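You operate a simulated robot arm through the tools that you are given. There is no shell and no other tool.

You are at the controls of a simulated robot arm. One attempt, no reset.

JOB
Put the green pot on the round tray, give it 2 pumps of sesame and lid it.
Fine: set it opposite the brown pot; turn it round to the yellow marker.

The check looks at the end state, three seconds after you hand in, the way a careful person would. Anything else that was tipped, shoved, dropped, spilled or broken makes it a failure. Lids that push on must go on centred and level and be pressed home; caps that screw on are set level and turned clockwise until they are tight.

ROBOT AND FRAMES
A 7-joint arm with a two-finger parallel gripper, fixed in place. Base frame: the origin is at the foot of the arm, x ahead of it, y to its left, z up; the work surface is at about z = 0.76. Readings come in m, rad, newtons and seconds.
Its first joint turns from -2.897 to 2.897 rad. Payload 4.4 kg.
Tool frame: the origin (TCP) lies between the finger pads and is the grasp point; the fingertips stand 0.023 m ahead of it; z points along the fingers, y is the line along which they close. The gripper opens to 0.094 m. The fingers are 0.038 m wide and 0.01 m thick; the gripper's body (0.054 by 0.096 m) begins 0.039 m behind the TCP.
Orientation is that of the tool frame in the base frame, as [roll, pitch, yaw] about the fixed x, y, z axes, in that order (R = Rz(yaw) Ry(pitch) Rx(roll)). With the fingers straight down and closing along the base's y, the tool's x points along the base's -x, its y along +y and its z along -z.

CONTROLS
- The arm moves only by the tool servo_tool. Its argument "rows" is a list that holds one entry, the list of rows, each a list of 7 numbers: the shift along the base's x, y, z in m, then the turn, a rotation vector about the base's x, y, z in rad, then the closure, from 0 (fully open) to 1 (shut). In form: [[[tx, ty, tz, wx, wy, wz, hand], ...]]. A call has 1 to 20 rows; each row is the pose to reach, as a shift and turn from the pose commanded when the call began. Rows are played at 5 a second. More than 0.05 m and 0.15 rad between two rows, or a gripper value outside its range, and nothing of the call is played. Where a pose cannot be reached the arm comes as near as it can. A force on the tool above 60 N (or 10 N above the force at the start of the call, whichever is more), or a blocked arm, ends the call early, and 0.2 s more pass. The fingers move at their own pace (about 0.072 m/s each) and stop on an object; they squeeze with about 25 N. The grip force told is the motor's: it shows also when the fingers shut on nothing. Time passes only in rows, and 0.2 s behind the last, so rows that repeat a pose let the fingers close. The reply holds the time, the measured pose of the TCP, the force on the tool along the base axes, the opening and the grip force, in the units named above and with some noise, with the torque about the TCP (base axes, N m) and any sound that the robot's microphone picked up.
- Cameras (640 x 400 px; columns grow to the right, rows downward): "scene" is fixed at [0.2181, 0.6498, 1.5449]; the picture's right is [-0.35, -0.94, 0.00], its down [-0.67, 0.25, -0.69] and it looks along [0.65, -0.24, -0.72] (base axes); focal length 365 px, centre (320, 200). "wrist" rides on the gripper at [0.086, 0.016, -0.074] in the tool frame; the picture's right is [-0.18, 0.98, 0.00], its down [-0.58, -0.11, -0.81] and it looks along [-0.79, -0.15, 0.59] (tool axes); focal length 243 px, centre (320, 200).
- capture(camera): a new picture of that camera. No time passes.
- pixel_to_xyz(camera, pixels): for up to 12 pixels [column, row] of the newest picture of that camera ("zoom" is the newest enlarged one), the place [x, y, z] in the base frame of the surface seen there, good to about 0.002 m. No time passes.
- enlarge(camera, box): a new picture of the part [left, top, right, bottom] of that camera's present view, enlarged. No time passes.
- job_done(): hands the job in; it is judged then, once.

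Open the gripper and draw the arm clear of the work before you hand the job in, unless the task says otherwise.

The tools are called by a JSON object that holds its "op" and its "data". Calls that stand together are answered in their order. servo_tool: Moves the arm, as the interface text tells. Its arguments: {"type":"object","properties":{"rows":{"type":"array"}},"required":["rows"]} The other tools are called the same way: capture (camera) takes a picture; pixel_to_xyz (camera, pixels) gives the place of the surface under pixels of a picture; enlarge (camera, box) takes an enlarged picture of a part of a camera's view; job_done () hands the job in.

At the start:

```text
t: 0.0
ee_pos: [0.6177, 0.3364, 1.2102]
tool_rot: [-3.141, 0.0, -3.14]
force: [-0.4, 0.6, -1.0]
torque: [0.0, -0.04, 0.0]
opening: 0.0938
grasp_force: 0.0
```

scene: 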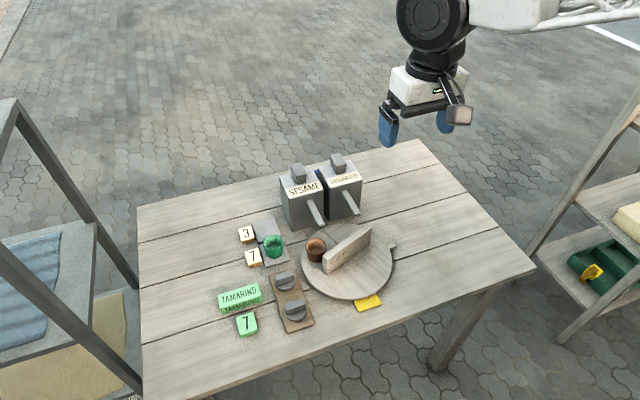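
wrist: 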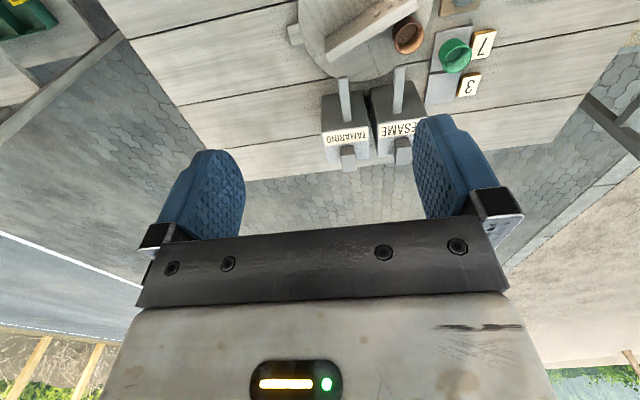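

The scene shows the green pot near (273,246), the turntable tray around (347,262), two dispensers and two lids near (285,282) and (295,308). I'll zoom in on these areas to look at details.

{"op": "enlarge", "data": {"camera": "scene", "box": [220, 200, 420, 340]}}

{"op": "enlarge", "data": {"camera": "scene", "box": [260, 140, 400, 240]}}

```text
2.86 times, centred on (320, 270) of scene
```

zoom: 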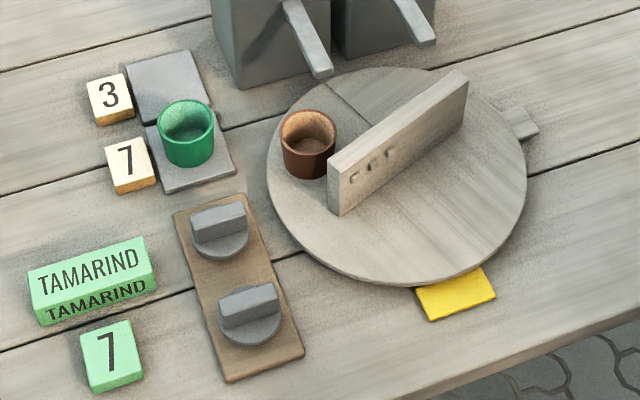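

```text
4.00 times, centred on (330, 190) of scene
```

zoom: 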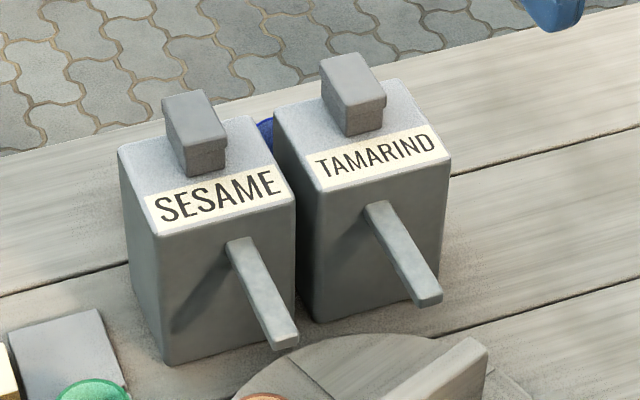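

I'll measure key surfaces from the scene camera, starting with the dispensers, on the current zoom.

{"op": "pixel_to_xyz", "data": {"camera": "zoom", "pixels": [[188, 110], [200, 130], [220, 150], [170, 100], [213, 98], [240, 245], [285, 340], [278, 330], [120, 150], [250, 118], [160, 235], [295, 200]]}}

{"op": "pixel_to_xyz", "data": {"camera": "scene", "pixels": [[273, 240], [273, 250], [316, 243], [316, 248], [347, 250], [370, 280], [310, 280], [285, 275], [295, 303], [368, 302], [392, 246], [300, 320]]}}

```text
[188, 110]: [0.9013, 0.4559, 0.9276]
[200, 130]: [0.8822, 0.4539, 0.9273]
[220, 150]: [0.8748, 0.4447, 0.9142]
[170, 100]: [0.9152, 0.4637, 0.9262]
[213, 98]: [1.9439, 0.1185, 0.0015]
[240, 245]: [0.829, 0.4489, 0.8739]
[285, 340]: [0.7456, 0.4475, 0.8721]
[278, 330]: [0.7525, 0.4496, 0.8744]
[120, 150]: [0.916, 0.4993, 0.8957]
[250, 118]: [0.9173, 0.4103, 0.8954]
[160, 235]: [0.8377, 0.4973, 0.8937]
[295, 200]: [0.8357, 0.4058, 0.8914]
```

```text
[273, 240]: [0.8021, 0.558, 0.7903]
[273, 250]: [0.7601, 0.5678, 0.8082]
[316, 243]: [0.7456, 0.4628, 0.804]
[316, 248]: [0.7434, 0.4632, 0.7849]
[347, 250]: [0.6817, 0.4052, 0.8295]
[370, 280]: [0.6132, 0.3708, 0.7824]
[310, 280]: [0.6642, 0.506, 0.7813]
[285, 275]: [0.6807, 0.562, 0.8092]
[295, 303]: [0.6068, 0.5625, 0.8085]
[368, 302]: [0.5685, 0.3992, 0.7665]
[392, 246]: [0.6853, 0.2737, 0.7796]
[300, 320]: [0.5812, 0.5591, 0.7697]
```

Spout tip sits at about (0.745, 0.449, 0.873), close above the brown pot on the tray. I'll take a zoom on the tray to measure its rim, the wall and the rim knob.

{"op": "enlarge", "data": {"camera": "scene", "box": [290, 210, 410, 320]}}

```text
3.64 times, centred on (350, 265) of scene
```

zoom: 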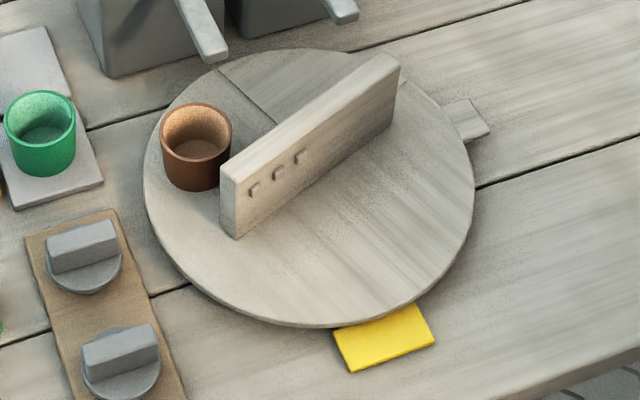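

The tray, wall and tab are clear in this zoom. I'll measure rim points, the wall top corners and the tab.

{"op": "pixel_to_xyz", "data": {"camera": "zoom", "pixels": [[147, 185], [200, 290], [300, 323], [400, 300], [470, 200], [455, 125], [340, 52], [185, 90], [228, 168], [390, 65], [235, 225], [472, 115]]}}

{"op": "pixel_to_xyz", "data": {"camera": "zoom", "pixels": [[225, 170], [240, 180], [385, 57], [398, 72], [485, 130], [470, 135], [460, 105], [395, 110], [345, 340], [425, 320], [355, 365], [430, 340]]}}

{"op": "pixel_to_xyz", "data": {"camera": "zoom", "pixels": [[10, 115], [40, 93], [73, 115], [40, 135], [40, 145], [40, 165], [164, 125], [196, 105], [230, 125], [196, 148], [196, 160], [196, 185]]}}

```text
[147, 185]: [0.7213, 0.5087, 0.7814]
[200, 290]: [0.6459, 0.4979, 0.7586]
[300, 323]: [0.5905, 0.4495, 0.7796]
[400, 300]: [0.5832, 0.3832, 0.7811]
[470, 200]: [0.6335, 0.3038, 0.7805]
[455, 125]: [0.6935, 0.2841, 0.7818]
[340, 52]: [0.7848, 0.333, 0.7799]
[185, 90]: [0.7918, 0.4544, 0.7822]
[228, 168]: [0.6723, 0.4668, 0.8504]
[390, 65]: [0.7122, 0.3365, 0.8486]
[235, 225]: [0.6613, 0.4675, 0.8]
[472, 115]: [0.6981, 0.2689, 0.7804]
```

```text
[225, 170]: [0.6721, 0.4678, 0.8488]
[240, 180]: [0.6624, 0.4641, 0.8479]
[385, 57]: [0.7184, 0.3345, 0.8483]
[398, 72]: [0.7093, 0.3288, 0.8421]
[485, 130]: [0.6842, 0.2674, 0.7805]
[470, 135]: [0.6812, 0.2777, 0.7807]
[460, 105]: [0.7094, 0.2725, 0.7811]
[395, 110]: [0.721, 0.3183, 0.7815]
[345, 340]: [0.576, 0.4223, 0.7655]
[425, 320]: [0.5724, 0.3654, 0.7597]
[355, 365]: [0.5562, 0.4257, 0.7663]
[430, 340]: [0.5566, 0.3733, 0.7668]
```

```text
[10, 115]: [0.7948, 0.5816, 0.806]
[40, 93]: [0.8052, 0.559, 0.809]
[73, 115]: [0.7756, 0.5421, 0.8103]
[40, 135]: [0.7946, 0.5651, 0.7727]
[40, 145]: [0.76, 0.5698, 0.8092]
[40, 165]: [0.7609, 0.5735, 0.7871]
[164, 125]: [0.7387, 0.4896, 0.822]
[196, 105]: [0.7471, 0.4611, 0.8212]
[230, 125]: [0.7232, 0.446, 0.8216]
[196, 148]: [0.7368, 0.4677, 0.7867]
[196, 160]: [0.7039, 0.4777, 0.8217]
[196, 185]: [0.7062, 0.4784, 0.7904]
```

Tray centre fits about (0.693, 0.398), radius 0.113, with a diametral wall. The brown pot is at roughly 64° and the marker at about 180° from centre. Now I'll zoom on the lids and on the wall marks.

{"op": "enlarge", "data": {"camera": "scene", "box": [265, 262, 325, 334]}}

{"op": "enlarge", "data": {"camera": "scene", "box": [300, 215, 380, 280]}}

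{"op": "enlarge", "data": {"camera": "scene", "box": [230, 210, 300, 270]}}

```text
5.56 times, centred on (295, 298) of scene
```

zoom: 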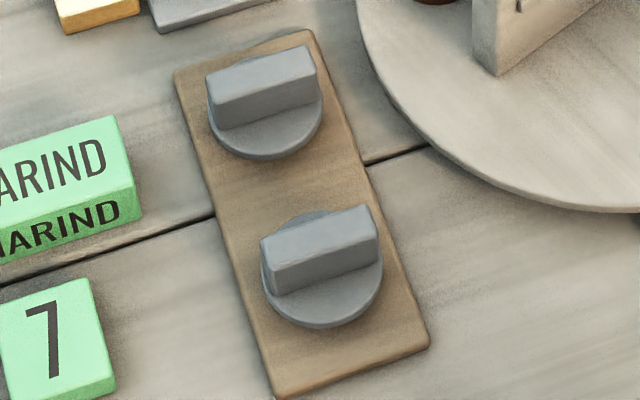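

```text
6.15 times, centred on (340, 248) of scene
```

zoom: 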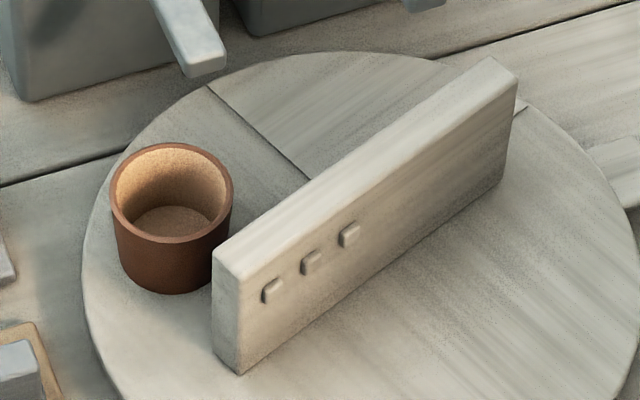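

```text
6.67 times, centred on (265, 240) of scene
```

zoom: 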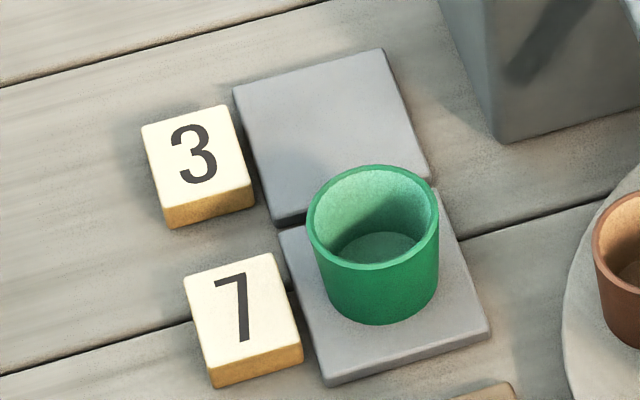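

The two lids look alike; I'll measure their discs and bars, plus the seam on the tray, in fresh zooms.

{"op": "enlarge", "data": {"camera": "scene", "box": [265, 262, 325, 334]}}

{"op": "pixel_to_xyz", "data": {"camera": "zoom", "pixels": [[212, 115], [318, 110], [265, 148], [210, 78], [305, 50], [315, 72], [218, 98], [265, 280], [380, 265], [320, 315], [265, 243], [367, 210]]}}

{"op": "pixel_to_xyz", "data": {"camera": "zoom", "pixels": [[376, 235], [274, 268], [300, 220], [180, 75], [300, 35], [425, 345], [280, 390], [265, 100], [325, 250], [270, 155], [320, 323], [240, 180]]}}

```text
5.56 times, centred on (295, 298) of scene
```

zoom: 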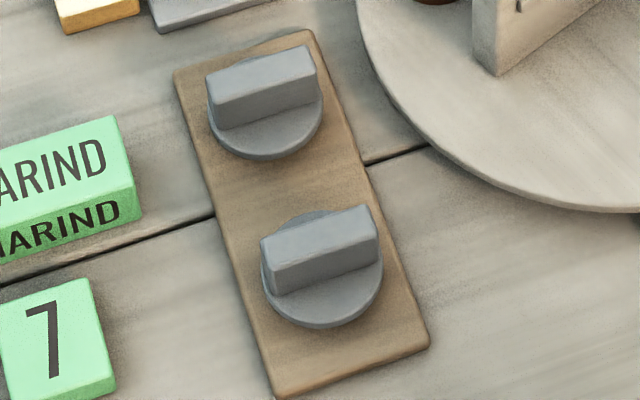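

```text
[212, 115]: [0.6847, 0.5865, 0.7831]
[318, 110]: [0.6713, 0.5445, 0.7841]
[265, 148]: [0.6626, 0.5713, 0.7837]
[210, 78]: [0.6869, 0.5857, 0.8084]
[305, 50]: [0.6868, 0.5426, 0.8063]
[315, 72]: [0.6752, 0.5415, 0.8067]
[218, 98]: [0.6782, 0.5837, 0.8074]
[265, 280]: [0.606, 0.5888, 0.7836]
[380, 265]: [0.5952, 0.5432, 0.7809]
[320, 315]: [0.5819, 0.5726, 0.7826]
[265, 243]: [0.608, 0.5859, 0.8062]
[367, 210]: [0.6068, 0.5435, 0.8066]
```

```text
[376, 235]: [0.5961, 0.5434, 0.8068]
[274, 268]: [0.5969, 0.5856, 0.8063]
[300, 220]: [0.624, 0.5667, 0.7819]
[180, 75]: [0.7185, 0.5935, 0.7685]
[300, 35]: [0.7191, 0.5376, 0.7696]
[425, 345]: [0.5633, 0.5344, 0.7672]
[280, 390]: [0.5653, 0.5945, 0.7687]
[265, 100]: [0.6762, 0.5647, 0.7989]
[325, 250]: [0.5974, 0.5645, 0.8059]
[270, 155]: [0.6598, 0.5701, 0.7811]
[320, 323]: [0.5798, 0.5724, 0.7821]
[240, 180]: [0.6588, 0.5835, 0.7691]
```

Both lids sit on a board at z≈0.769, with bars along y at x≈0.682 and 0.602, y≈0.564, tops at 0.807. I'll move the wrist camera over them for a close look, staying high above everything.

{"op": "servo_tool", "data": {"rows": [[[0, 0.03, -0.03, 0, 0, 0, 0], [0, 0.06, -0.06, 0, 0, 0, 0], [0, 0.09, -0.09, 0, 0, 0, 0], [0, 0.12, -0.12, 0, 0, 0, 0], [0, 0.15, -0.15, 0, 0, 0, 0], [0, 0.18, -0.18, 0, 0, 0, 0], [0, 0.21, -0.21, 0, 0, 0, 0], [0, 0.233, -0.24, 0, 0, 0, 0]]]}}

{"op": "capture", "data": {"camera": "wrist"}}

{"op": "capture", "data": {"camera": "scene"}}

```text
t: 1.8
ee_pos: [0.619, 0.5706, 0.9704]
tool_rot: [-3.14, -0.001, 3.14]
force: [-0.4, 0.1, 1.3]
torque: [0.02, -0.01, -0.01]
opening: 0.0941
grasp_force: 0.0
```

```text
taken
```

wrist: 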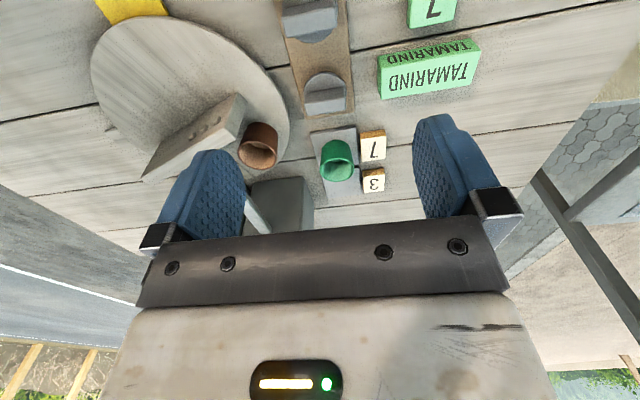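

```text
taken
```

scene: 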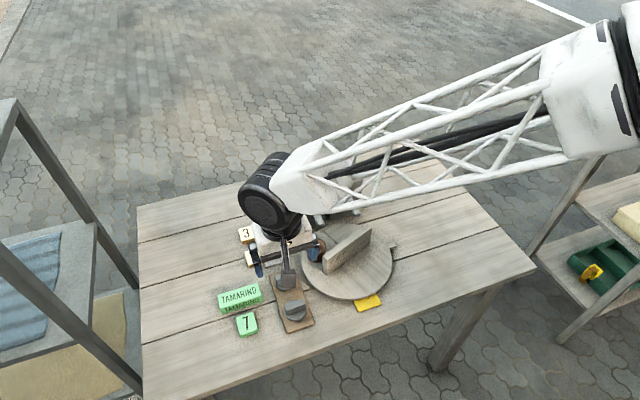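

The wrist view shows lids at (310,18) and (325,92), green pot at (336,160), brown pot at (258,145). I'll enlarge these.

{"op": "enlarge", "data": {"camera": "wrist", "box": [230, 110, 410, 220]}}

{"op": "enlarge", "data": {"camera": "wrist", "box": [270, 0, 370, 120]}}

{"op": "enlarge", "data": {"camera": "wrist", "box": [80, 0, 300, 200]}}

```text
3.56 times, centred on (320, 165) of wrist
```

zoom: 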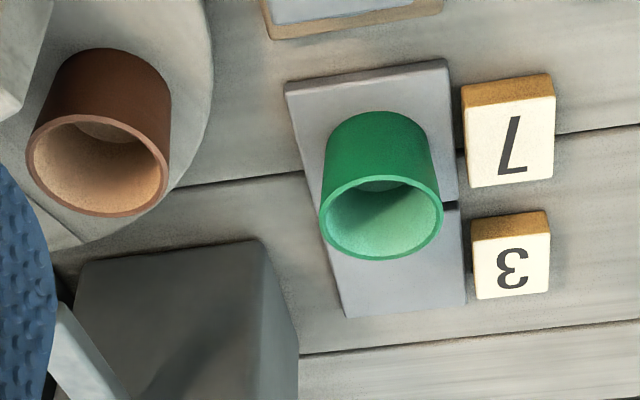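

```text
3.33 times, centred on (320, 60) of wrist
```

zoom: 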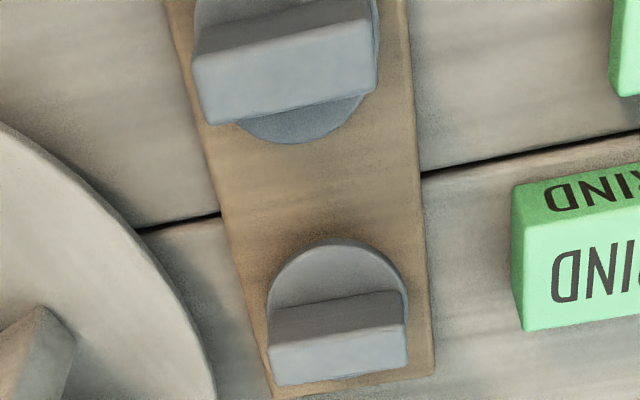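

```text
2.00 times, centred on (190, 100) of wrist
```

zoom: 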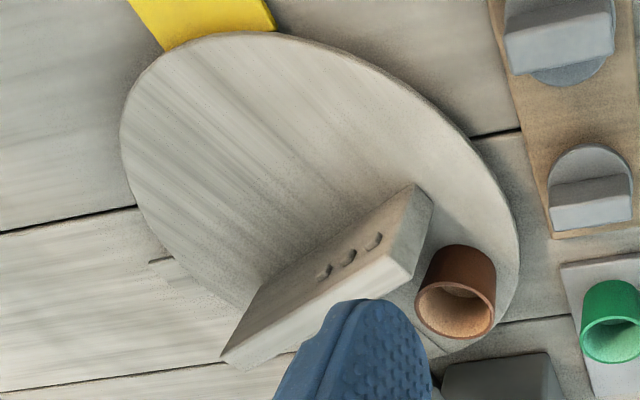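

The pots have plain smooth rims, so the lids are push-on. I'll measure the pot rim and the nearby number blocks from an enlarged wrist view.

{"op": "enlarge", "data": {"camera": "wrist", "box": [230, 110, 410, 220]}}

{"op": "pixel_to_xyz", "data": {"camera": "zoom", "pixels": [[321, 215], [441, 215], [380, 257], [375, 180], [380, 140], [465, 92], [470, 180], [475, 245], [290, 90], [450, 70], [345, 310], [462, 300]]}}

{"op": "pixel_to_xyz", "data": {"camera": "zoom", "pixels": [[30, 160], [166, 185], [100, 213], [98, 117], [110, 80], [382, 113], [328, 160], [437, 165], [345, 240], [425, 240], [320, 200], [400, 180]]}}

```text
3.56 times, centred on (320, 165) of wrist
```

zoom: 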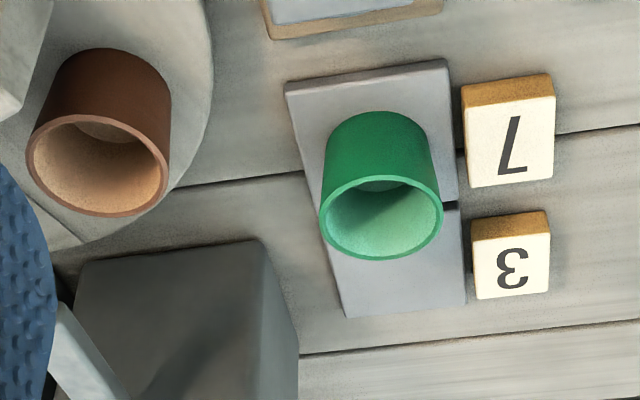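

```text
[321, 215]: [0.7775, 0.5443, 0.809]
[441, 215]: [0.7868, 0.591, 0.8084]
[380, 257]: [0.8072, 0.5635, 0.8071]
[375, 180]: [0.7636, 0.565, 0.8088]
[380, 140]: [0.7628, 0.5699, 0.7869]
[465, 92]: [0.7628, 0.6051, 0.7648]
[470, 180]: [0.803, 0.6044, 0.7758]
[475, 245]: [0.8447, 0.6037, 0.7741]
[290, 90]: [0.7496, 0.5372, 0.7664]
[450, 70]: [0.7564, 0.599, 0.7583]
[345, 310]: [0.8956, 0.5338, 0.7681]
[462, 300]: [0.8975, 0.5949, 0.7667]
```

```text
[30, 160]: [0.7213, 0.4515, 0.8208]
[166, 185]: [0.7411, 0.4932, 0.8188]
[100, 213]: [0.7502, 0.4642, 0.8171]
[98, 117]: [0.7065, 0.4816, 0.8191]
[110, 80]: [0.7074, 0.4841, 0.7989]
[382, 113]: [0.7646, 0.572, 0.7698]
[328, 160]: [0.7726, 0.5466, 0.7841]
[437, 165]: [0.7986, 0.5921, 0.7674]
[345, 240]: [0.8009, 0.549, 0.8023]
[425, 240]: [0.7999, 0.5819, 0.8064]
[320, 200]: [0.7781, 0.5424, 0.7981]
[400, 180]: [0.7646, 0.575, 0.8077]
```

Green pot centre is about (0.785, 0.566), R≈0.023, rim z≈0.809, with block 7 close by at y≥0.605. So I'll close the fingers along x: move above the pot and turn the tool −90° about z, with the camera towards +y, away from the spouts.

{"op": "servo_tool", "data": {"rows": [[[0.0139, -0.0003, -0.003, 0, 0, -0.1309, 0], [0.0278, -0.0006, -0.006, 0, 0, -0.2618, 0], [0.0417, -0.0009, -0.009, 0, 0, -0.3927, 0], [0.0556, -0.0012, -0.012, 0, 0, -0.5236, 0], [0.0695, -0.0015, -0.015, 0, 0, -0.6545, 0], [0.0834, -0.0018, -0.018, 0, 0, -0.7854, 0], [0.0973, -0.002, -0.021, 0, 0, -0.9163, 0], [0.1112, -0.0023, -0.024, 0, 0, -1.0472, 0], [0.1251, -0.0026, -0.027, 0, 0, -1.1781, 0], [0.139, -0.0028, -0.03, 0, 0, -1.309, 0], [0.153, -0.003, -0.033, 0, 0, -1.4399, 0], [0.1668, -0.0034, -0.036, 0, 0, -1.5708, 0]]]}}

{"op": "capture", "data": {"camera": "wrist"}}

{"op": "capture", "data": {"camera": "scene"}}

```text
t: 4.4
ee_pos: [0.7853, 0.5654, 0.9354]
tool_rot: [-3.141, -0.001, 1.569]
force: [0.1, -0.1, -0.3]
torque: [-0.03, -0.04, 0.0]
opening: 0.0939
grasp_force: 0.0
```

```text
taken
```

wrist: 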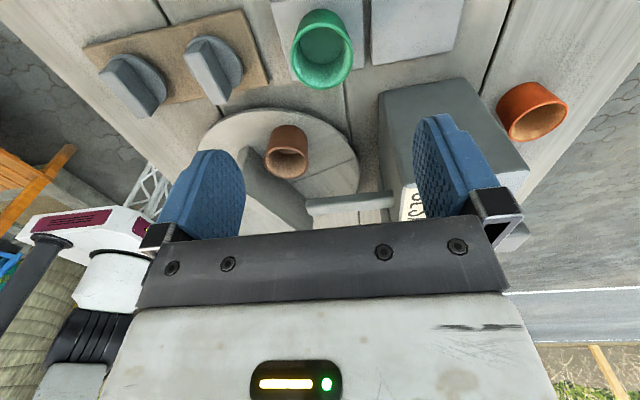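

```text
taken
```

scene: 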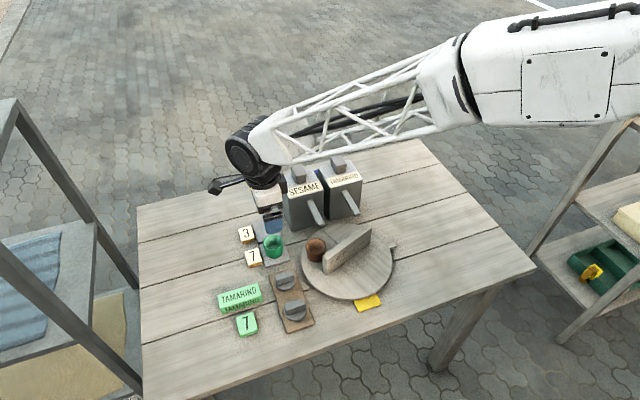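

There's another pot (orange-ish) at (531,110) behind the dispensers. I'll zoom to compare its colour with the pot on the tray and look at the spout's height.

{"op": "enlarge", "data": {"camera": "wrist", "box": [260, 60, 580, 240]}}

{"op": "enlarge", "data": {"camera": "scene", "box": [270, 140, 380, 240]}}

```text
2.00 times, centred on (420, 150) of wrist
```

zoom: 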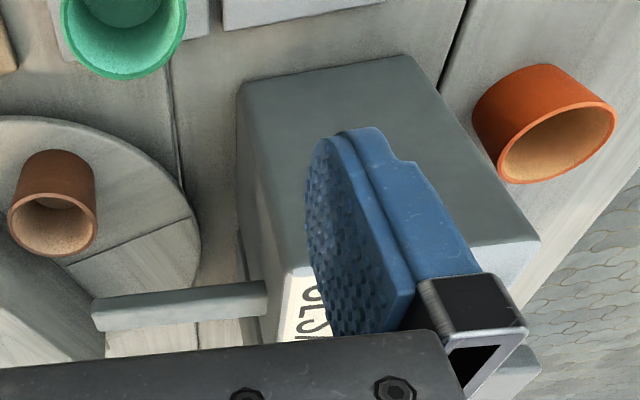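

```text
4.00 times, centred on (325, 190) of scene
```

zoom: 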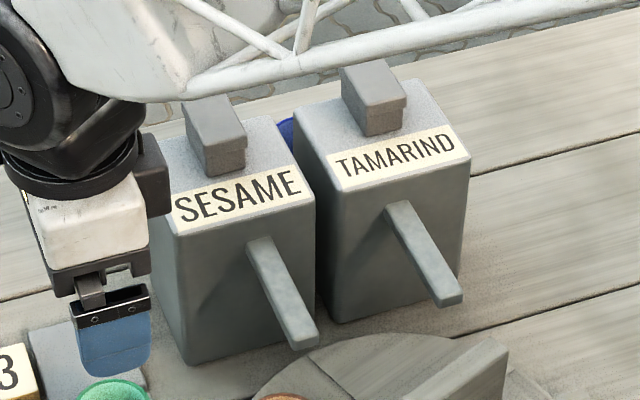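

The hidden one is clearly orange, so the brown pot is the one on the tray. I'll measure the spout bar's underside and side in the enlarged wrist view.

{"op": "enlarge", "data": {"camera": "wrist", "box": [280, 150, 440, 250]}}

{"op": "pixel_to_xyz", "data": {"camera": "zoom", "pixels": [[110, 200], [110, 215], [110, 230], [250, 180], [250, 210], [400, 175], [400, 190], [440, 180], [120, 190], [440, 165], [100, 225], [110, 240]]}}

```text
4.00 times, centred on (360, 200) of wrist
```

zoom: 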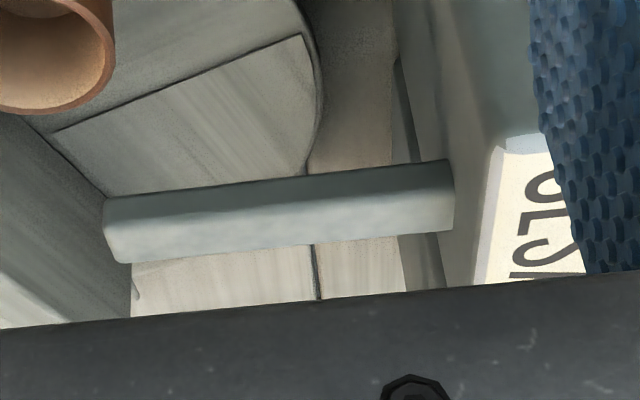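

```text
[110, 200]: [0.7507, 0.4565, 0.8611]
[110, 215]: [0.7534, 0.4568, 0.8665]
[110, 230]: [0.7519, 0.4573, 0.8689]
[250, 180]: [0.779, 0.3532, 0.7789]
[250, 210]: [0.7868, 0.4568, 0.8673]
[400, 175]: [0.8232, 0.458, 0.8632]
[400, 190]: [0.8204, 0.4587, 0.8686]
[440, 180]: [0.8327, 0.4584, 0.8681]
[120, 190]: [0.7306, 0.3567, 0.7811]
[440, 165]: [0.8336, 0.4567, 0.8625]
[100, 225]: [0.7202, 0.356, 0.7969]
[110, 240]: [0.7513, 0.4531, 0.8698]
```

Spout bottom is z≈0.861, tip x≈0.748, y 0.440–0.457. Now I descend straight over the green pot (fingers on ±x sides) to TCP z≈0.798.

{"op": "servo_tool", "data": {"rows": [[[0, 0, -0.03, 0, 0, 0, 0], [0, 0, -0.06, 0, 0, 0, 0], [0, 0, -0.09, 0, 0, 0, 0], [0, 0, -0.115, 0, 0, 0, 0], [0, 0, -0.128, 0, 0, 0, 0], [0, 0, -0.136, 0, 0, 0, 0]]]}}

{"op": "capture", "data": {"camera": "wrist"}}

{"op": "capture", "data": {"camera": "scene"}}

```text
t: 5.8
ee_pos: [0.7851, 0.5654, 0.7999]
tool_rot: [-3.142, 0.001, 1.57]
force: [-0.6, 0.7, 0.3]
torque: [0.0, 0.01, -0.01]
opening: 0.0941
grasp_force: 0.1
```

```text
taken
```

wrist: 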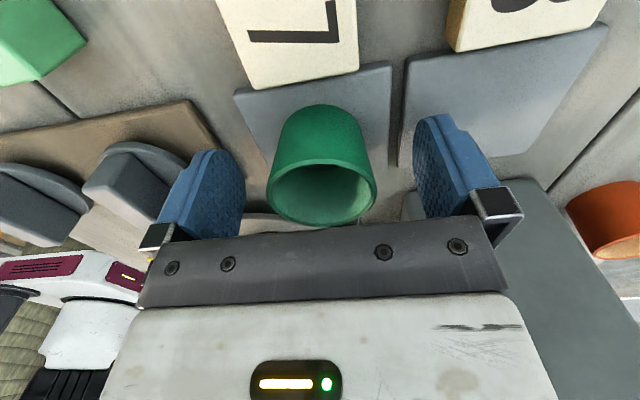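

```text
taken
```

scene: 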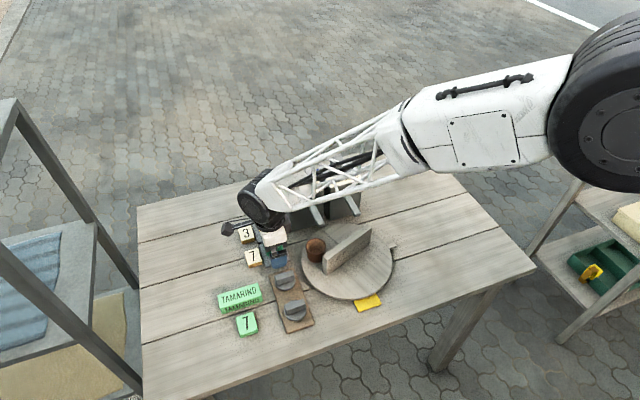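

The pot sits between the fingers (finger pads near columns 215 and 445, pot 268–375). I check the pot's y centring under the fingers before closing.

{"op": "pixel_to_xyz", "data": {"camera": "wrist", "pixels": [[269, 190], [375, 190], [320, 163], [320, 112], [285, 215], [355, 218], [320, 223], [275, 175], [370, 175], [350, 75], [230, 180], [425, 160]]}}

```text
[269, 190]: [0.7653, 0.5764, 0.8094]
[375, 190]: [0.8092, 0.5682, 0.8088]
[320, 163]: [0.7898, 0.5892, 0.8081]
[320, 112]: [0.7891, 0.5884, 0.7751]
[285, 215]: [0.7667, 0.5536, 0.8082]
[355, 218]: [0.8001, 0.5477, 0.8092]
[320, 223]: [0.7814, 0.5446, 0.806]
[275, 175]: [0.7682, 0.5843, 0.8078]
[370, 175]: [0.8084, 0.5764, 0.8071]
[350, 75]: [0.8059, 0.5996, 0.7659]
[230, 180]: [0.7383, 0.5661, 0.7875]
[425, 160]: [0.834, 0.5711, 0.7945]
```

Rim centre is (0.787, 0.567), about 1.5 mm off the tool. I nudge by that and close the fingers.

{"op": "servo_tool", "data": {"rows": [[[0.0015, 0.0015, 0, 0, 0, 0, 0], [0.0015, 0.0015, 0, 0, 0, 0, 0.4], [0.0015, 0.0015, 0, 0, 0, 0, 0.55], [0.0015, 0.0015, 0, 0, 0, 0, 0.7], [0.0015, 0.0015, 0, 0, 0, 0, 0.7]]]}}

```text
t: 7.0
ee_pos: [0.786, 0.5671, 0.799]
tool_rot: [3.14, 0.001, 1.57]
force: [0.0, -0.2, 1.5]
torque: [-0.02, -0.01, -0.01]
opening: 0.0451
grasp_force: 24.7
```

Pot gripped (opening 0.045, 24.7 N). I lift it straight up, then move high over (0.74, 0.49) to view the tray from the wrist camera and refine its centre.

{"op": "servo_tool", "data": {"rows": [[[0, 0, 0.02, 0, 0, 0, 0.7], [0, 0, 0.05, 0, 0, 0, 0.7], [0, 0, 0.085, 0, 0, 0, 0.7], [0, 0, 0.12, 0, 0, 0, 0.7], [0, 0, 0.155, 0, 0, 0, 0.7], [-0.01, -0.01, 0.185, 0, 0, 0, 0.7], [-0.02, -0.03, 0.215, 0, 0, 0, 0.7], [-0.035, -0.05, 0.245, 0, 0, 0, 0.7], [-0.046, -0.0775, 0.272, 0, 0, 0, 0.7], [-0.046, -0.0775, 0.272, 0, 0, 0, 0.7]]]}}

{"op": "capture", "data": {"camera": "wrist"}}

{"op": "capture", "data": {"camera": "scene"}}

```text
t: 9.2
ee_pos: [0.74, 0.4874, 1.0714]
tool_rot: [3.14, 0.001, 1.569]
force: [0.0, -0.1, -0.8]
torque: [0.01, -0.01, 0.03]
opening: 0.045
grasp_force: 25.5
```

```text
taken
```

wrist: 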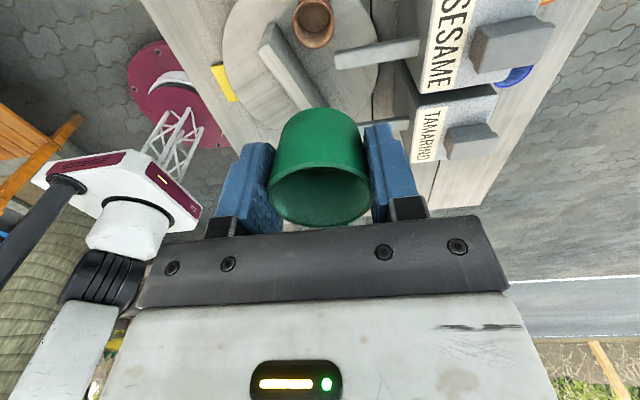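

```text
taken
```

scene: 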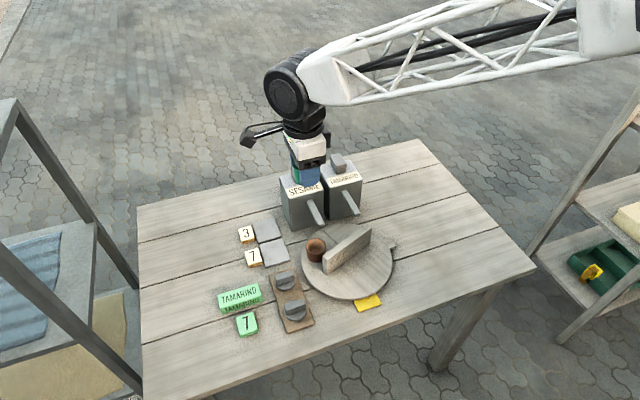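

The tray shows at about (300,60) in the wrist view. I enlarge it and measure the rim, wall ends, brown pot and marker.

{"op": "enlarge", "data": {"camera": "wrist", "box": [200, 0, 400, 125]}}

```text
3.20 times, centred on (300, 62) of wrist
```

zoom: 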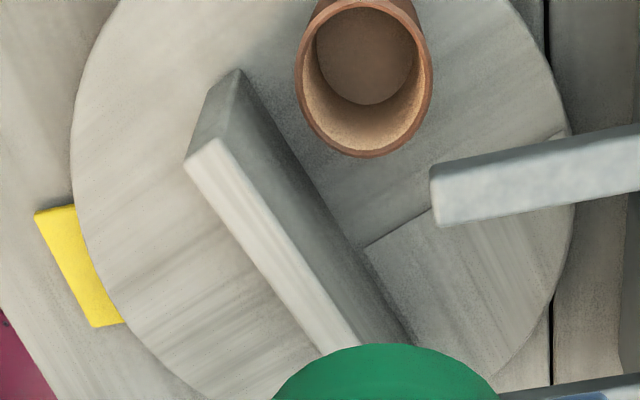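

{"op": "pixel_to_xyz", "data": {"camera": "zoom", "pixels": [[100, 30], [72, 130], [95, 260], [160, 350], [558, 80], [568, 240], [550, 300], [520, 30], [190, 158], [218, 142], [320, 345], [355, 340]]}}

{"op": "pixel_to_xyz", "data": {"camera": "zoom", "pixels": [[298, 75], [429, 70], [365, 155], [362, 8], [320, 135], [410, 140], [433, 180], [435, 220], [50, 215], [70, 215], [100, 320], [115, 315]]}}

```text
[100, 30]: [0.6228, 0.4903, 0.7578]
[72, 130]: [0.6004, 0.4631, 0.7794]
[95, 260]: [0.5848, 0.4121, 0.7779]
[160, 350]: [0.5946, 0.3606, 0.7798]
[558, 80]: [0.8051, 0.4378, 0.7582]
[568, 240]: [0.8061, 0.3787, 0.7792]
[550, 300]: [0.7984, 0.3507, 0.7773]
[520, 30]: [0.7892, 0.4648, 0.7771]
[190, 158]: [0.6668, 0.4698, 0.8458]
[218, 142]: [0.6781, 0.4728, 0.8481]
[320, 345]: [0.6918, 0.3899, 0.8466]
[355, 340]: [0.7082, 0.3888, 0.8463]
```

```text
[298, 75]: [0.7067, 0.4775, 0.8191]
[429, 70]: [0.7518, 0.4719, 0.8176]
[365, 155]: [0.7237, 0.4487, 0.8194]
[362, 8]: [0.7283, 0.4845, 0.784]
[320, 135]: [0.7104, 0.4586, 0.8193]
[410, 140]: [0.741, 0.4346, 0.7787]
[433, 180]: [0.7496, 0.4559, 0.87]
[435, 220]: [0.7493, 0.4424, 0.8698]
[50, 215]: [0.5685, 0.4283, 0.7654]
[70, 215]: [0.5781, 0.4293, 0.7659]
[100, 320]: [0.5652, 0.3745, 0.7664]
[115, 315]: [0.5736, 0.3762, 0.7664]
```

Refined from the wrist view: tray centre (0.6963, 0.4015), R≈0.112, wall line at 108.6°, brown pot (0.729, 0.471) at ~65°, marker at 180°. The opposite spot is (0.6636, 0.332). I move above it, turning the tool so the fingers close parallel to the wall.

{"op": "servo_tool", "data": {"rows": [[[-0.0055, -0.0113, -0.01, 0, 0, 0.1354, 0.7], [-0.0109, -0.0226, -0.02, 0, 0, 0.2708, 0.7], [-0.0164, -0.0339, -0.03, 0, 0, 0.4062, 0.7], [-0.0218, -0.0451, -0.04, 0, 0, 0.5415, 0.7], [-0.0273, -0.0564, -0.05, 0, 0, 0.6769, 0.7], [-0.0327, -0.0677, -0.06, 0, 0, 0.8123, 0.7], [-0.0382, -0.079, -0.07, 0, 0, 0.9477, 0.7], [-0.0437, -0.0903, -0.08, 0, 0, 1.0831, 0.7], [-0.0491, -0.1016, -0.09, 0, 0, 1.2185, 0.7], [-0.0546, -0.1129, -0.1, 0, 0, 1.3539, 0.7], [-0.06, -0.1241, -0.11, 0, 0, 1.4892, 0.7], [-0.0655, -0.1354, -0.12, 0, 0, 1.6246, 0.7], [-0.0709, -0.1467, -0.13, 0, 0, 1.76, 0.7], [-0.0764, -0.158, -0.14, 0, 0, 1.8954, 0.7], [-0.0764, -0.158, -0.14, 0, 0, 1.8954, 0.7]]]}}

{"op": "capture", "data": {"camera": "wrist"}}

{"op": "capture", "data": {"camera": "scene"}}

```text
t: 12.4
ee_pos: [0.6643, 0.3321, 0.9308]
tool_rot: [3.141, -0.001, -2.815]
force: [0.5, -0.2, -0.2]
torque: [0.01, -0.02, 0.0]
opening: 0.0446
grasp_force: 25.1
```

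```text
taken
```

wrist: 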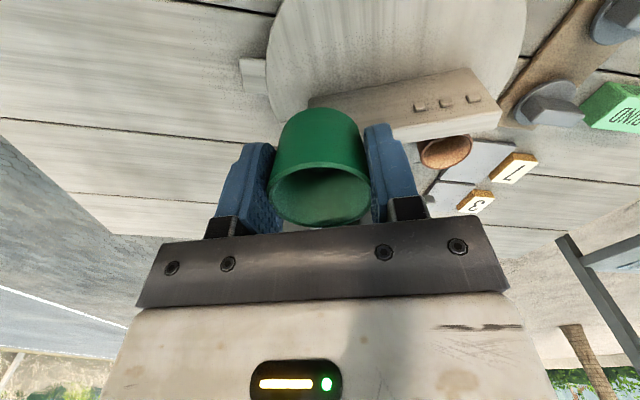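

```text
taken
```

scene: 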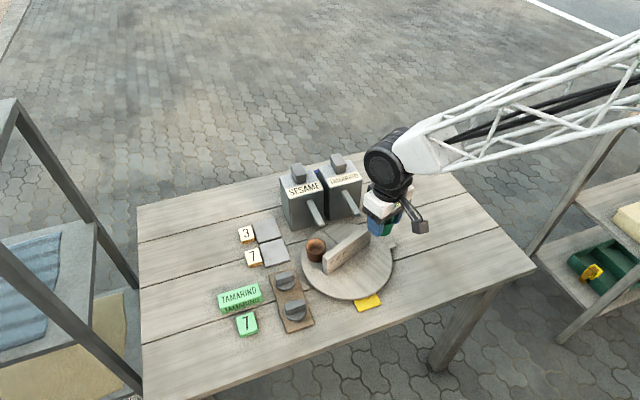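

The tool is aligned with the wall above the opposite spot. I descend to just above the tray (pot bottom about 2 mm off).

{"op": "servo_tool", "data": {"rows": [[[0, 0, -0.03, 0, 0, 0, 0.7], [0, 0, -0.06, 0, 0, 0, 0.7], [0, 0, -0.085, 0, 0, 0, 0.7], [0, 0, -0.105, 0, 0, 0, 0.7], [0, 0, -0.115, 0, 0, 0, 0.7], [0, 0, -0.117, 0, 0, 0, 0.7], [0, 0, -0.117, 0, 0, 0, 0.7]]]}}

{"op": "capture", "data": {"camera": "scene"}}

```text
t: 14.0
ee_pos: [0.664, 0.3327, 0.8143]
tool_rot: [-3.141, 0.0, -2.817]
force: [-0.4, -0.3, -0.5]
torque: [0.05, 0.02, 0.02]
opening: 0.0453
grasp_force: 24.7
```

```text
taken
```

scene: 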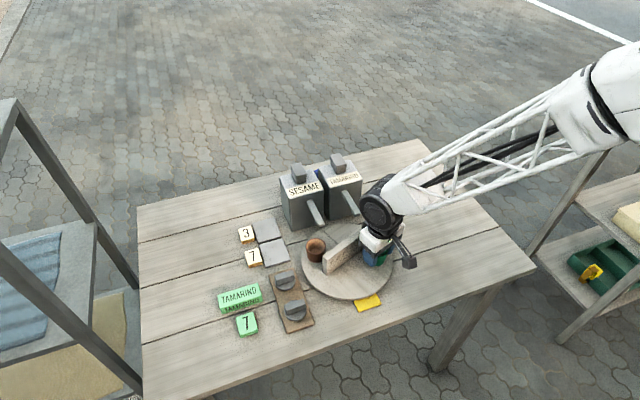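

No contact yet (force near zero at z=0.814). I lower in 1 mm steps watching for contact.

{"op": "servo_tool", "data": {"rows": [[[0, 0, -0.001, 0, 0, 0, 0.7], [0, 0, -0.002, 0, 0, 0, 0.7], [0, 0, -0.002, 0, 0, 0, 0.7]]]}}

```text
t: 14.8
ee_pos: [0.6636, 0.3309, 0.8121]
tool_rot: [-3.141, 0.0, -2.816]
force: [0.0, -0.5, 0.3]
torque: [0.0, -0.01, 0.0]
opening: 0.0448
grasp_force: 24.8
```

{"op": "servo_tool", "data": {"rows": [[[0, 0, -0.001, 0, 0, 0, 0.7], [0, 0, -0.001, 0, 0, 0, 0.7]]]}}

```text
t: 15.4
ee_pos: [0.6637, 0.3316, 0.8104]
tool_rot: [-3.141, 0.001, -2.816]
force: [-0.7, 0.4, 5.9]
torque: [-0.01, 0.0, -0.01]
opening: 0.0449
grasp_force: 25.5
```

Contact at 5.9 N: the pot is seated on the tray. I open the fingers and lift straight up.

{"op": "servo_tool", "data": {"rows": [[[0, 0, 0, 0, 0, 0, 0.45], [0, 0, 0, 0, 0, 0, 0.2], [0, 0, 0, 0, 0, 0, 0.2], [0, 0, 0.02, 0, 0, 0, 0.2], [0, 0, 0.05, 0, 0, 0, 0.2], [0, 0, 0.09, 0, 0, 0, 0.2], [0, 0, 0.13, 0, 0, 0, 0.2]]]}}

{"op": "capture", "data": {"camera": "wrist"}}

{"op": "capture", "data": {"camera": "scene"}}

```text
t: 17.0
ee_pos: [0.6635, 0.3305, 0.9411]
tool_rot: [3.141, -0.002, -2.817]
force: [0.3, -0.1, 0.4]
torque: [0.01, -0.01, -0.01]
opening: 0.0752
grasp_force: 0.1
```

```text
taken
```

wrist: 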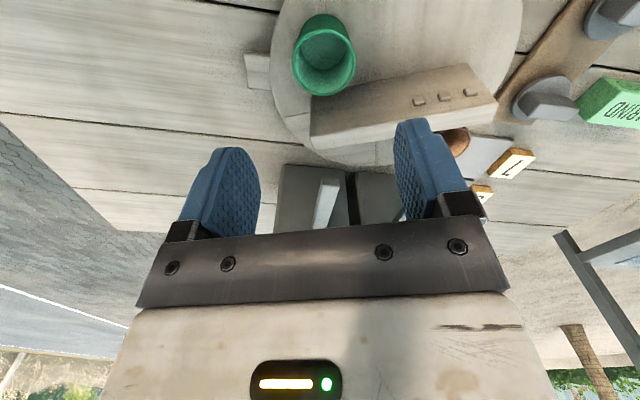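

```text
taken
```

scene: 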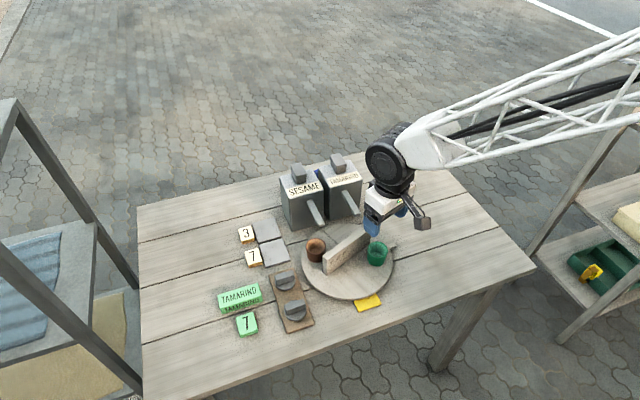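

Green pot stands across the wall from the brown one. Now I position over the tray centre, turned −90° so the fingers straddle the wall, with a moderate opening.

{"op": "servo_tool", "data": {"rows": [[[0.0027, 0.0058, 0, 0, 0, -0.1309, 0.4], [0.0054, 0.0116, 0, 0, 0, -0.2618, 0.6], [0.0082, 0.0174, 0, 0, 0, -0.3927, 0.6], [0.0109, 0.0232, 0, 0, 0, -0.5236, 0.6], [0.0136, 0.029, 0, 0, 0, -0.6545, 0.6], [0.0164, 0.0348, 0, 0, 0, -0.7854, 0.6], [0.0191, 0.0405, 0, 0, 0, -0.9163, 0.6], [0.0218, 0.0463, 0, 0, 0, -1.0472, 0.6], [0.0245, 0.0521, 0, 0, 0, -1.1781, 0.6], [0.0273, 0.0579, 0, 0, 0, -1.309, 0.6], [0.03, 0.0637, 0, 0, 0, -1.4399, 0.6], [0.0327, 0.0695, 0, 0, 0, -1.5708, 0.6], [0.0327, 0.0695, 0, 0, 0, -1.5708, 0.6]]]}}

{"op": "capture", "data": {"camera": "wrist"}}

{"op": "capture", "data": {"camera": "scene"}}

```text
t: 19.8
ee_pos: [0.6977, 0.4015, 0.9403]
tool_rot: [3.14, -0.001, 1.893]
force: [-0.2, 0.0, -0.1]
torque: [0.02, 0.02, 0.03]
opening: 0.0375
grasp_force: 0.1
```

```text
taken
```

wrist: 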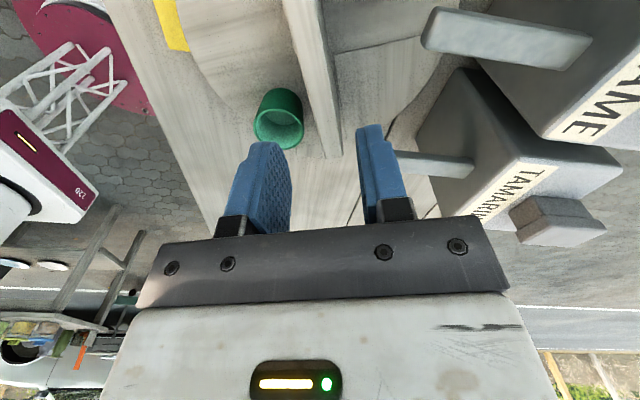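

```text
taken
```

scene: 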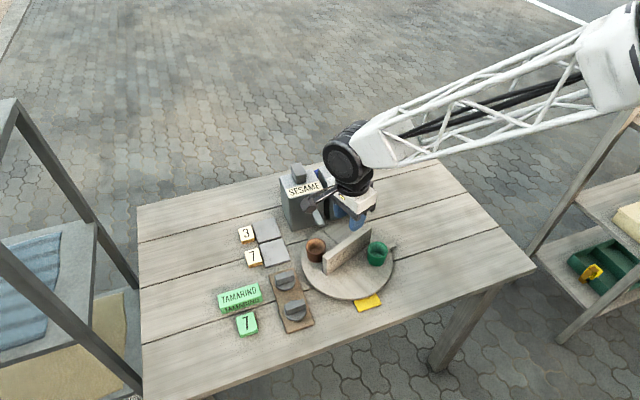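

The wall (columns ~300–340) lies between the fingers. I measure its top edges and the green pot rim from here to verify the centring.

{"op": "enlarge", "data": {"camera": "wrist", "box": [150, 0, 450, 190]}}

{"op": "pixel_to_xyz", "data": {"camera": "wrist", "pixels": [[286, 20], [310, 20], [296, 60], [318, 60], [307, 100], [327, 100], [318, 150], [338, 145], [256, 120], [303, 115], [280, 145], [280, 95]]}}

```text
2.11 times, centred on (300, 95) of wrist
```

zoom: 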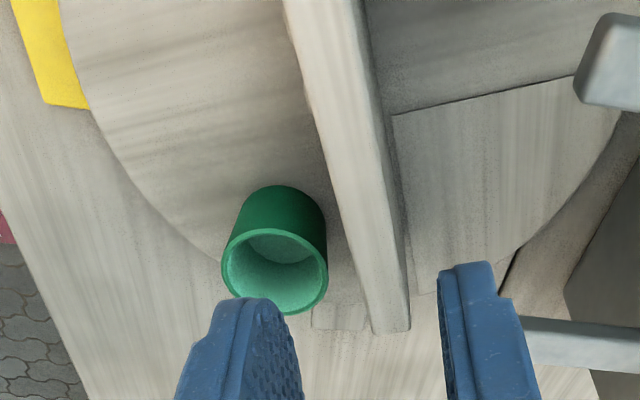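

```text
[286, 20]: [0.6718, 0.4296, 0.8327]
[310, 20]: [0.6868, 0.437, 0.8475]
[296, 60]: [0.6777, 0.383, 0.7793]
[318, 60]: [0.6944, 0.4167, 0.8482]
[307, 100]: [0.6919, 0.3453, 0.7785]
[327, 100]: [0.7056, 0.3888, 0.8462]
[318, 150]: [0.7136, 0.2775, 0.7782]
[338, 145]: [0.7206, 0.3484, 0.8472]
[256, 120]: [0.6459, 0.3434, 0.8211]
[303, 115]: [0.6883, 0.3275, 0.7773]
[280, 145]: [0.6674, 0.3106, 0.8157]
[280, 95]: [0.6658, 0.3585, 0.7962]
```

{"op": "pixel_to_xyz", "data": {"camera": "zoom", "pixels": [[320, 150], [326, 150], [332, 150], [340, 150], [360, 150], [370, 150], [376, 150], [382, 150], [388, 150], [394, 150], [376, 325], [408, 322]]}}

{"op": "pixel_to_xyz", "data": {"camera": "zoom", "pixels": [[290, 10], [300, 10], [345, 10], [352, 10], [358, 10], [366, 10], [224, 265], [325, 265], [275, 310], [275, 232], [240, 300], [312, 300]]}}

```text
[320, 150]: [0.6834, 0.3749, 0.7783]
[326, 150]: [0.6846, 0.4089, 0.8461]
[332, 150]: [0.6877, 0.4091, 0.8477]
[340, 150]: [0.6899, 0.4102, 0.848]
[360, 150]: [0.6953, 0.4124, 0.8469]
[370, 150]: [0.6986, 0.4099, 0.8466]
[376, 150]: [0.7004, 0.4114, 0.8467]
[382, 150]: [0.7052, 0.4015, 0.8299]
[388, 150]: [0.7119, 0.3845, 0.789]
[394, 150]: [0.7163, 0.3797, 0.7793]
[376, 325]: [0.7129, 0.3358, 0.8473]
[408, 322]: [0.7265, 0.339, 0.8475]
```

```text
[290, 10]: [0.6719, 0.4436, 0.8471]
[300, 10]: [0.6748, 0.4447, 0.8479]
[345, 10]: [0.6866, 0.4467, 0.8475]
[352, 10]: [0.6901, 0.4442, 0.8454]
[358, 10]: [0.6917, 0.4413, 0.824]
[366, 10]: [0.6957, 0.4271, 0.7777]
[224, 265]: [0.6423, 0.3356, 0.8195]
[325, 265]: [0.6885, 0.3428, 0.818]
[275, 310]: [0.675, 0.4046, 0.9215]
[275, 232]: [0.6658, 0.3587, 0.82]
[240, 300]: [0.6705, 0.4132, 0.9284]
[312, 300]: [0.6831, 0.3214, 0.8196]
```

Wall mid-line and thickness (~0.016) match the tool centre within 1 mm. I descend so the fingertips straddle the wall (TCP z≈0.838) and close.

{"op": "servo_tool", "data": {"rows": [[[0, 0, -0.03, 0, 0, 0, 0.6], [0, 0, -0.06, 0, 0, 0, 0.6], [0, 0, -0.085, 0, 0, 0, 0.6], [0, 0, -0.1022, 0, 0, 0, 0.6], [0, 0, -0.1022, 0, 0, 0, 0.75], [0, 0, -0.1022, 0, 0, 0, 0.9], [0, 0, -0.1022, 0, 0, 0, 0.9]]]}}

{"op": "capture", "data": {"camera": "scene"}}

```text
t: 21.4
ee_pos: [0.6964, 0.4014, 0.8376]
tool_rot: [-3.141, 0.0, 1.896]
force: [-28.8, -6.8, 9.4]
torque: [-0.38, 0.05, -0.04]
opening: 0.0222
grasp_force: 14.4
```

```text
taken
```

scene: 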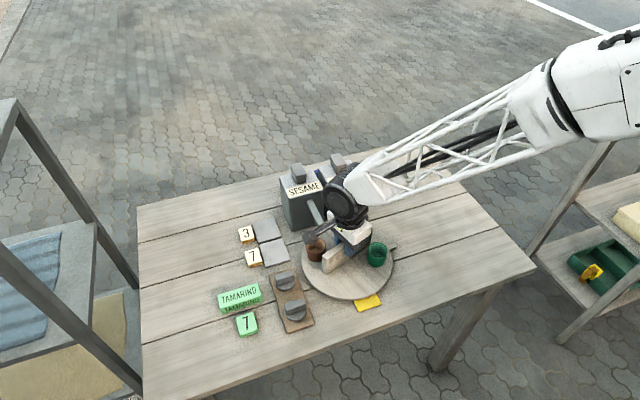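

The reply shows a side force of −29 N in x with opening still 0.022: one finger meets the wall before the other, so the wall is offset a few mm toward −x. I look closely before adjusting.

{"op": "enlarge", "data": {"camera": "scene", "box": [300, 200, 410, 300]}}

{"op": "capture", "data": {"camera": "wrist"}}

```text
4.00 times, centred on (355, 250) of scene
```

zoom: 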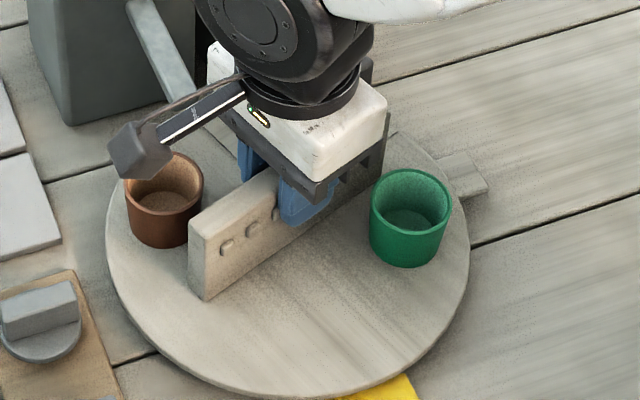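

```text
taken
```

wrist: 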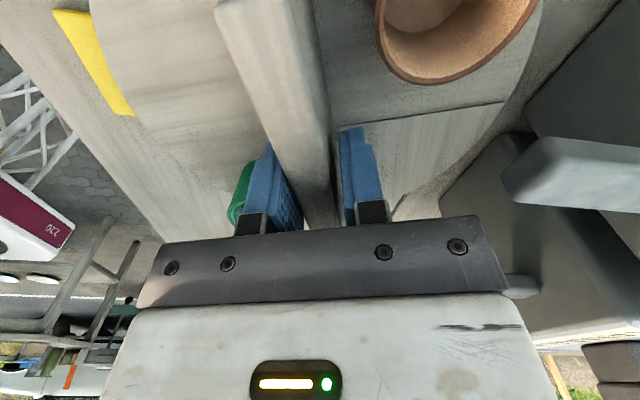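

The scene zoom shows the third raised bump at (275,214) right under the finger's edge. I measure the bumps' heights so I can grip the wall above them.

{"op": "pixel_to_xyz", "data": {"camera": "zoom", "pixels": [[226, 240], [226, 253], [253, 223], [253, 236], [276, 207], [276, 220], [225, 247], [253, 230], [200, 225], [210, 285], [240, 200], [270, 178]]}}

```text
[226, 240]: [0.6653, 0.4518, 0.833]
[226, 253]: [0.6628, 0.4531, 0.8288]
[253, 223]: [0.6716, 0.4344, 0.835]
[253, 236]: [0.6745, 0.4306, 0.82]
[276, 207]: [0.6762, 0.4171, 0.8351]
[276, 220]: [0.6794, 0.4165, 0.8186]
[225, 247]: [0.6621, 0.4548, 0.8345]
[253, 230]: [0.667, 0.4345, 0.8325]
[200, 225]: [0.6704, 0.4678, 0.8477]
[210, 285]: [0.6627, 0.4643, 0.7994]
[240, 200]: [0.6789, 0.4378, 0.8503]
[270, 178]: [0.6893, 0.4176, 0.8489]
```

Bumps span z≈0.82–0.836, the third one at ~0.022 m along the wall from centre. I reopen, slide the grip 8 mm along the wall away from the bumps, and close again.

{"op": "servo_tool", "data": {"rows": [[[0, 0, 0, 0, 0, 0, 0.6], [0, 0, 0, 0, 0, 0, 0.6], [0.0014, -0.004, 0, 0, 0, 0, 0.6], [0.0029, -0.0085, 0, 0, 0, 0, 0.6], [0.0029, -0.0085, 0, 0, 0, 0, 0.6]]]}}

```text
t: 22.6
ee_pos: [0.6999, 0.3927, 0.8382]
tool_rot: [3.141, -0.001, 1.893]
force: [0.5, 0.1, -0.2]
torque: [0.03, 0.0, -0.01]
opening: 0.0374
grasp_force: 0.0
```

{"op": "servo_tool", "data": {"rows": [[[0, 0, 0, 0, 0, 0, 0.7], [0, 0, 0, 0, 0, 0, 0.78], [0, 0, 0, 0, 0, 0, 0.85], [0, 0, 0, 0, 0, 0, 0.9]]]}}

{"op": "capture", "data": {"camera": "scene"}}

{"op": "capture", "data": {"camera": "wrist"}}

```text
t: 23.6
ee_pos: [0.6984, 0.3921, 0.8381]
tool_rot: [3.14, -0.001, 1.897]
force: [-23.7, -9.3, 11.1]
torque: [-0.2, 0.06, 0.25]
opening: 0.0211
grasp_force: 13.0
```

```text
taken
```

scene: 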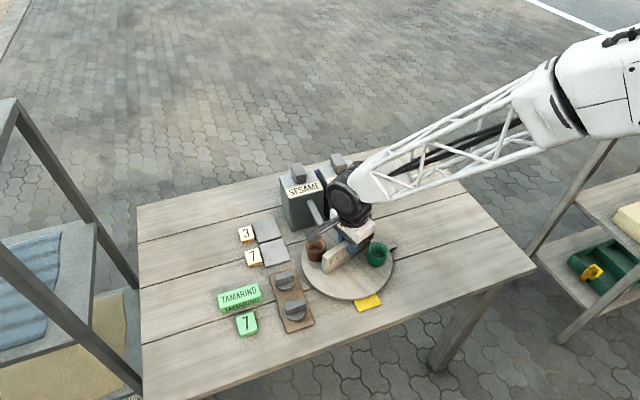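

```text
taken
```

wrist: 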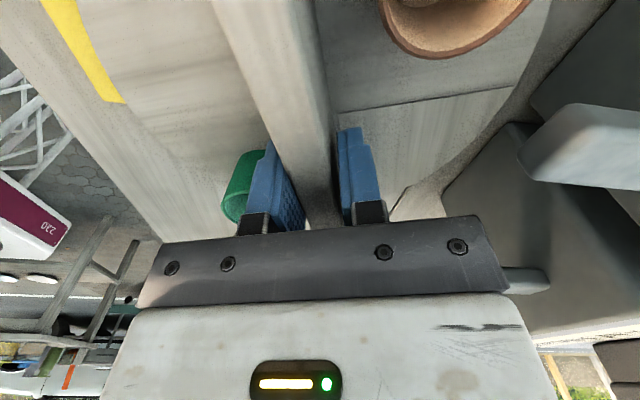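

Still only the −x finger presses (−24 N) at opening 0.021, so the wall's mid-plane is about 2.5 mm toward −x of the tool. I shift the tool by that amount along the closing axis and let the fingers settle.

{"op": "servo_tool", "data": {"rows": [[[-0.0012, -0.0004, 0, 0, 0, 0, 0.9], [-0.0024, -0.0008, 0, 0, 0, 0, 0.9], [-0.0024, -0.0008, 0, 0, 0, 0, 0.9]]]}}

```text
t: 24.4
ee_pos: [0.6985, 0.3917, 0.8371]
tool_rot: [3.14, 0.0, 1.893]
force: [16.5, 0.6, -8.6]
torque: [-0.54, 0.19, -0.12]
opening: 0.0179
grasp_force: 44.8
```

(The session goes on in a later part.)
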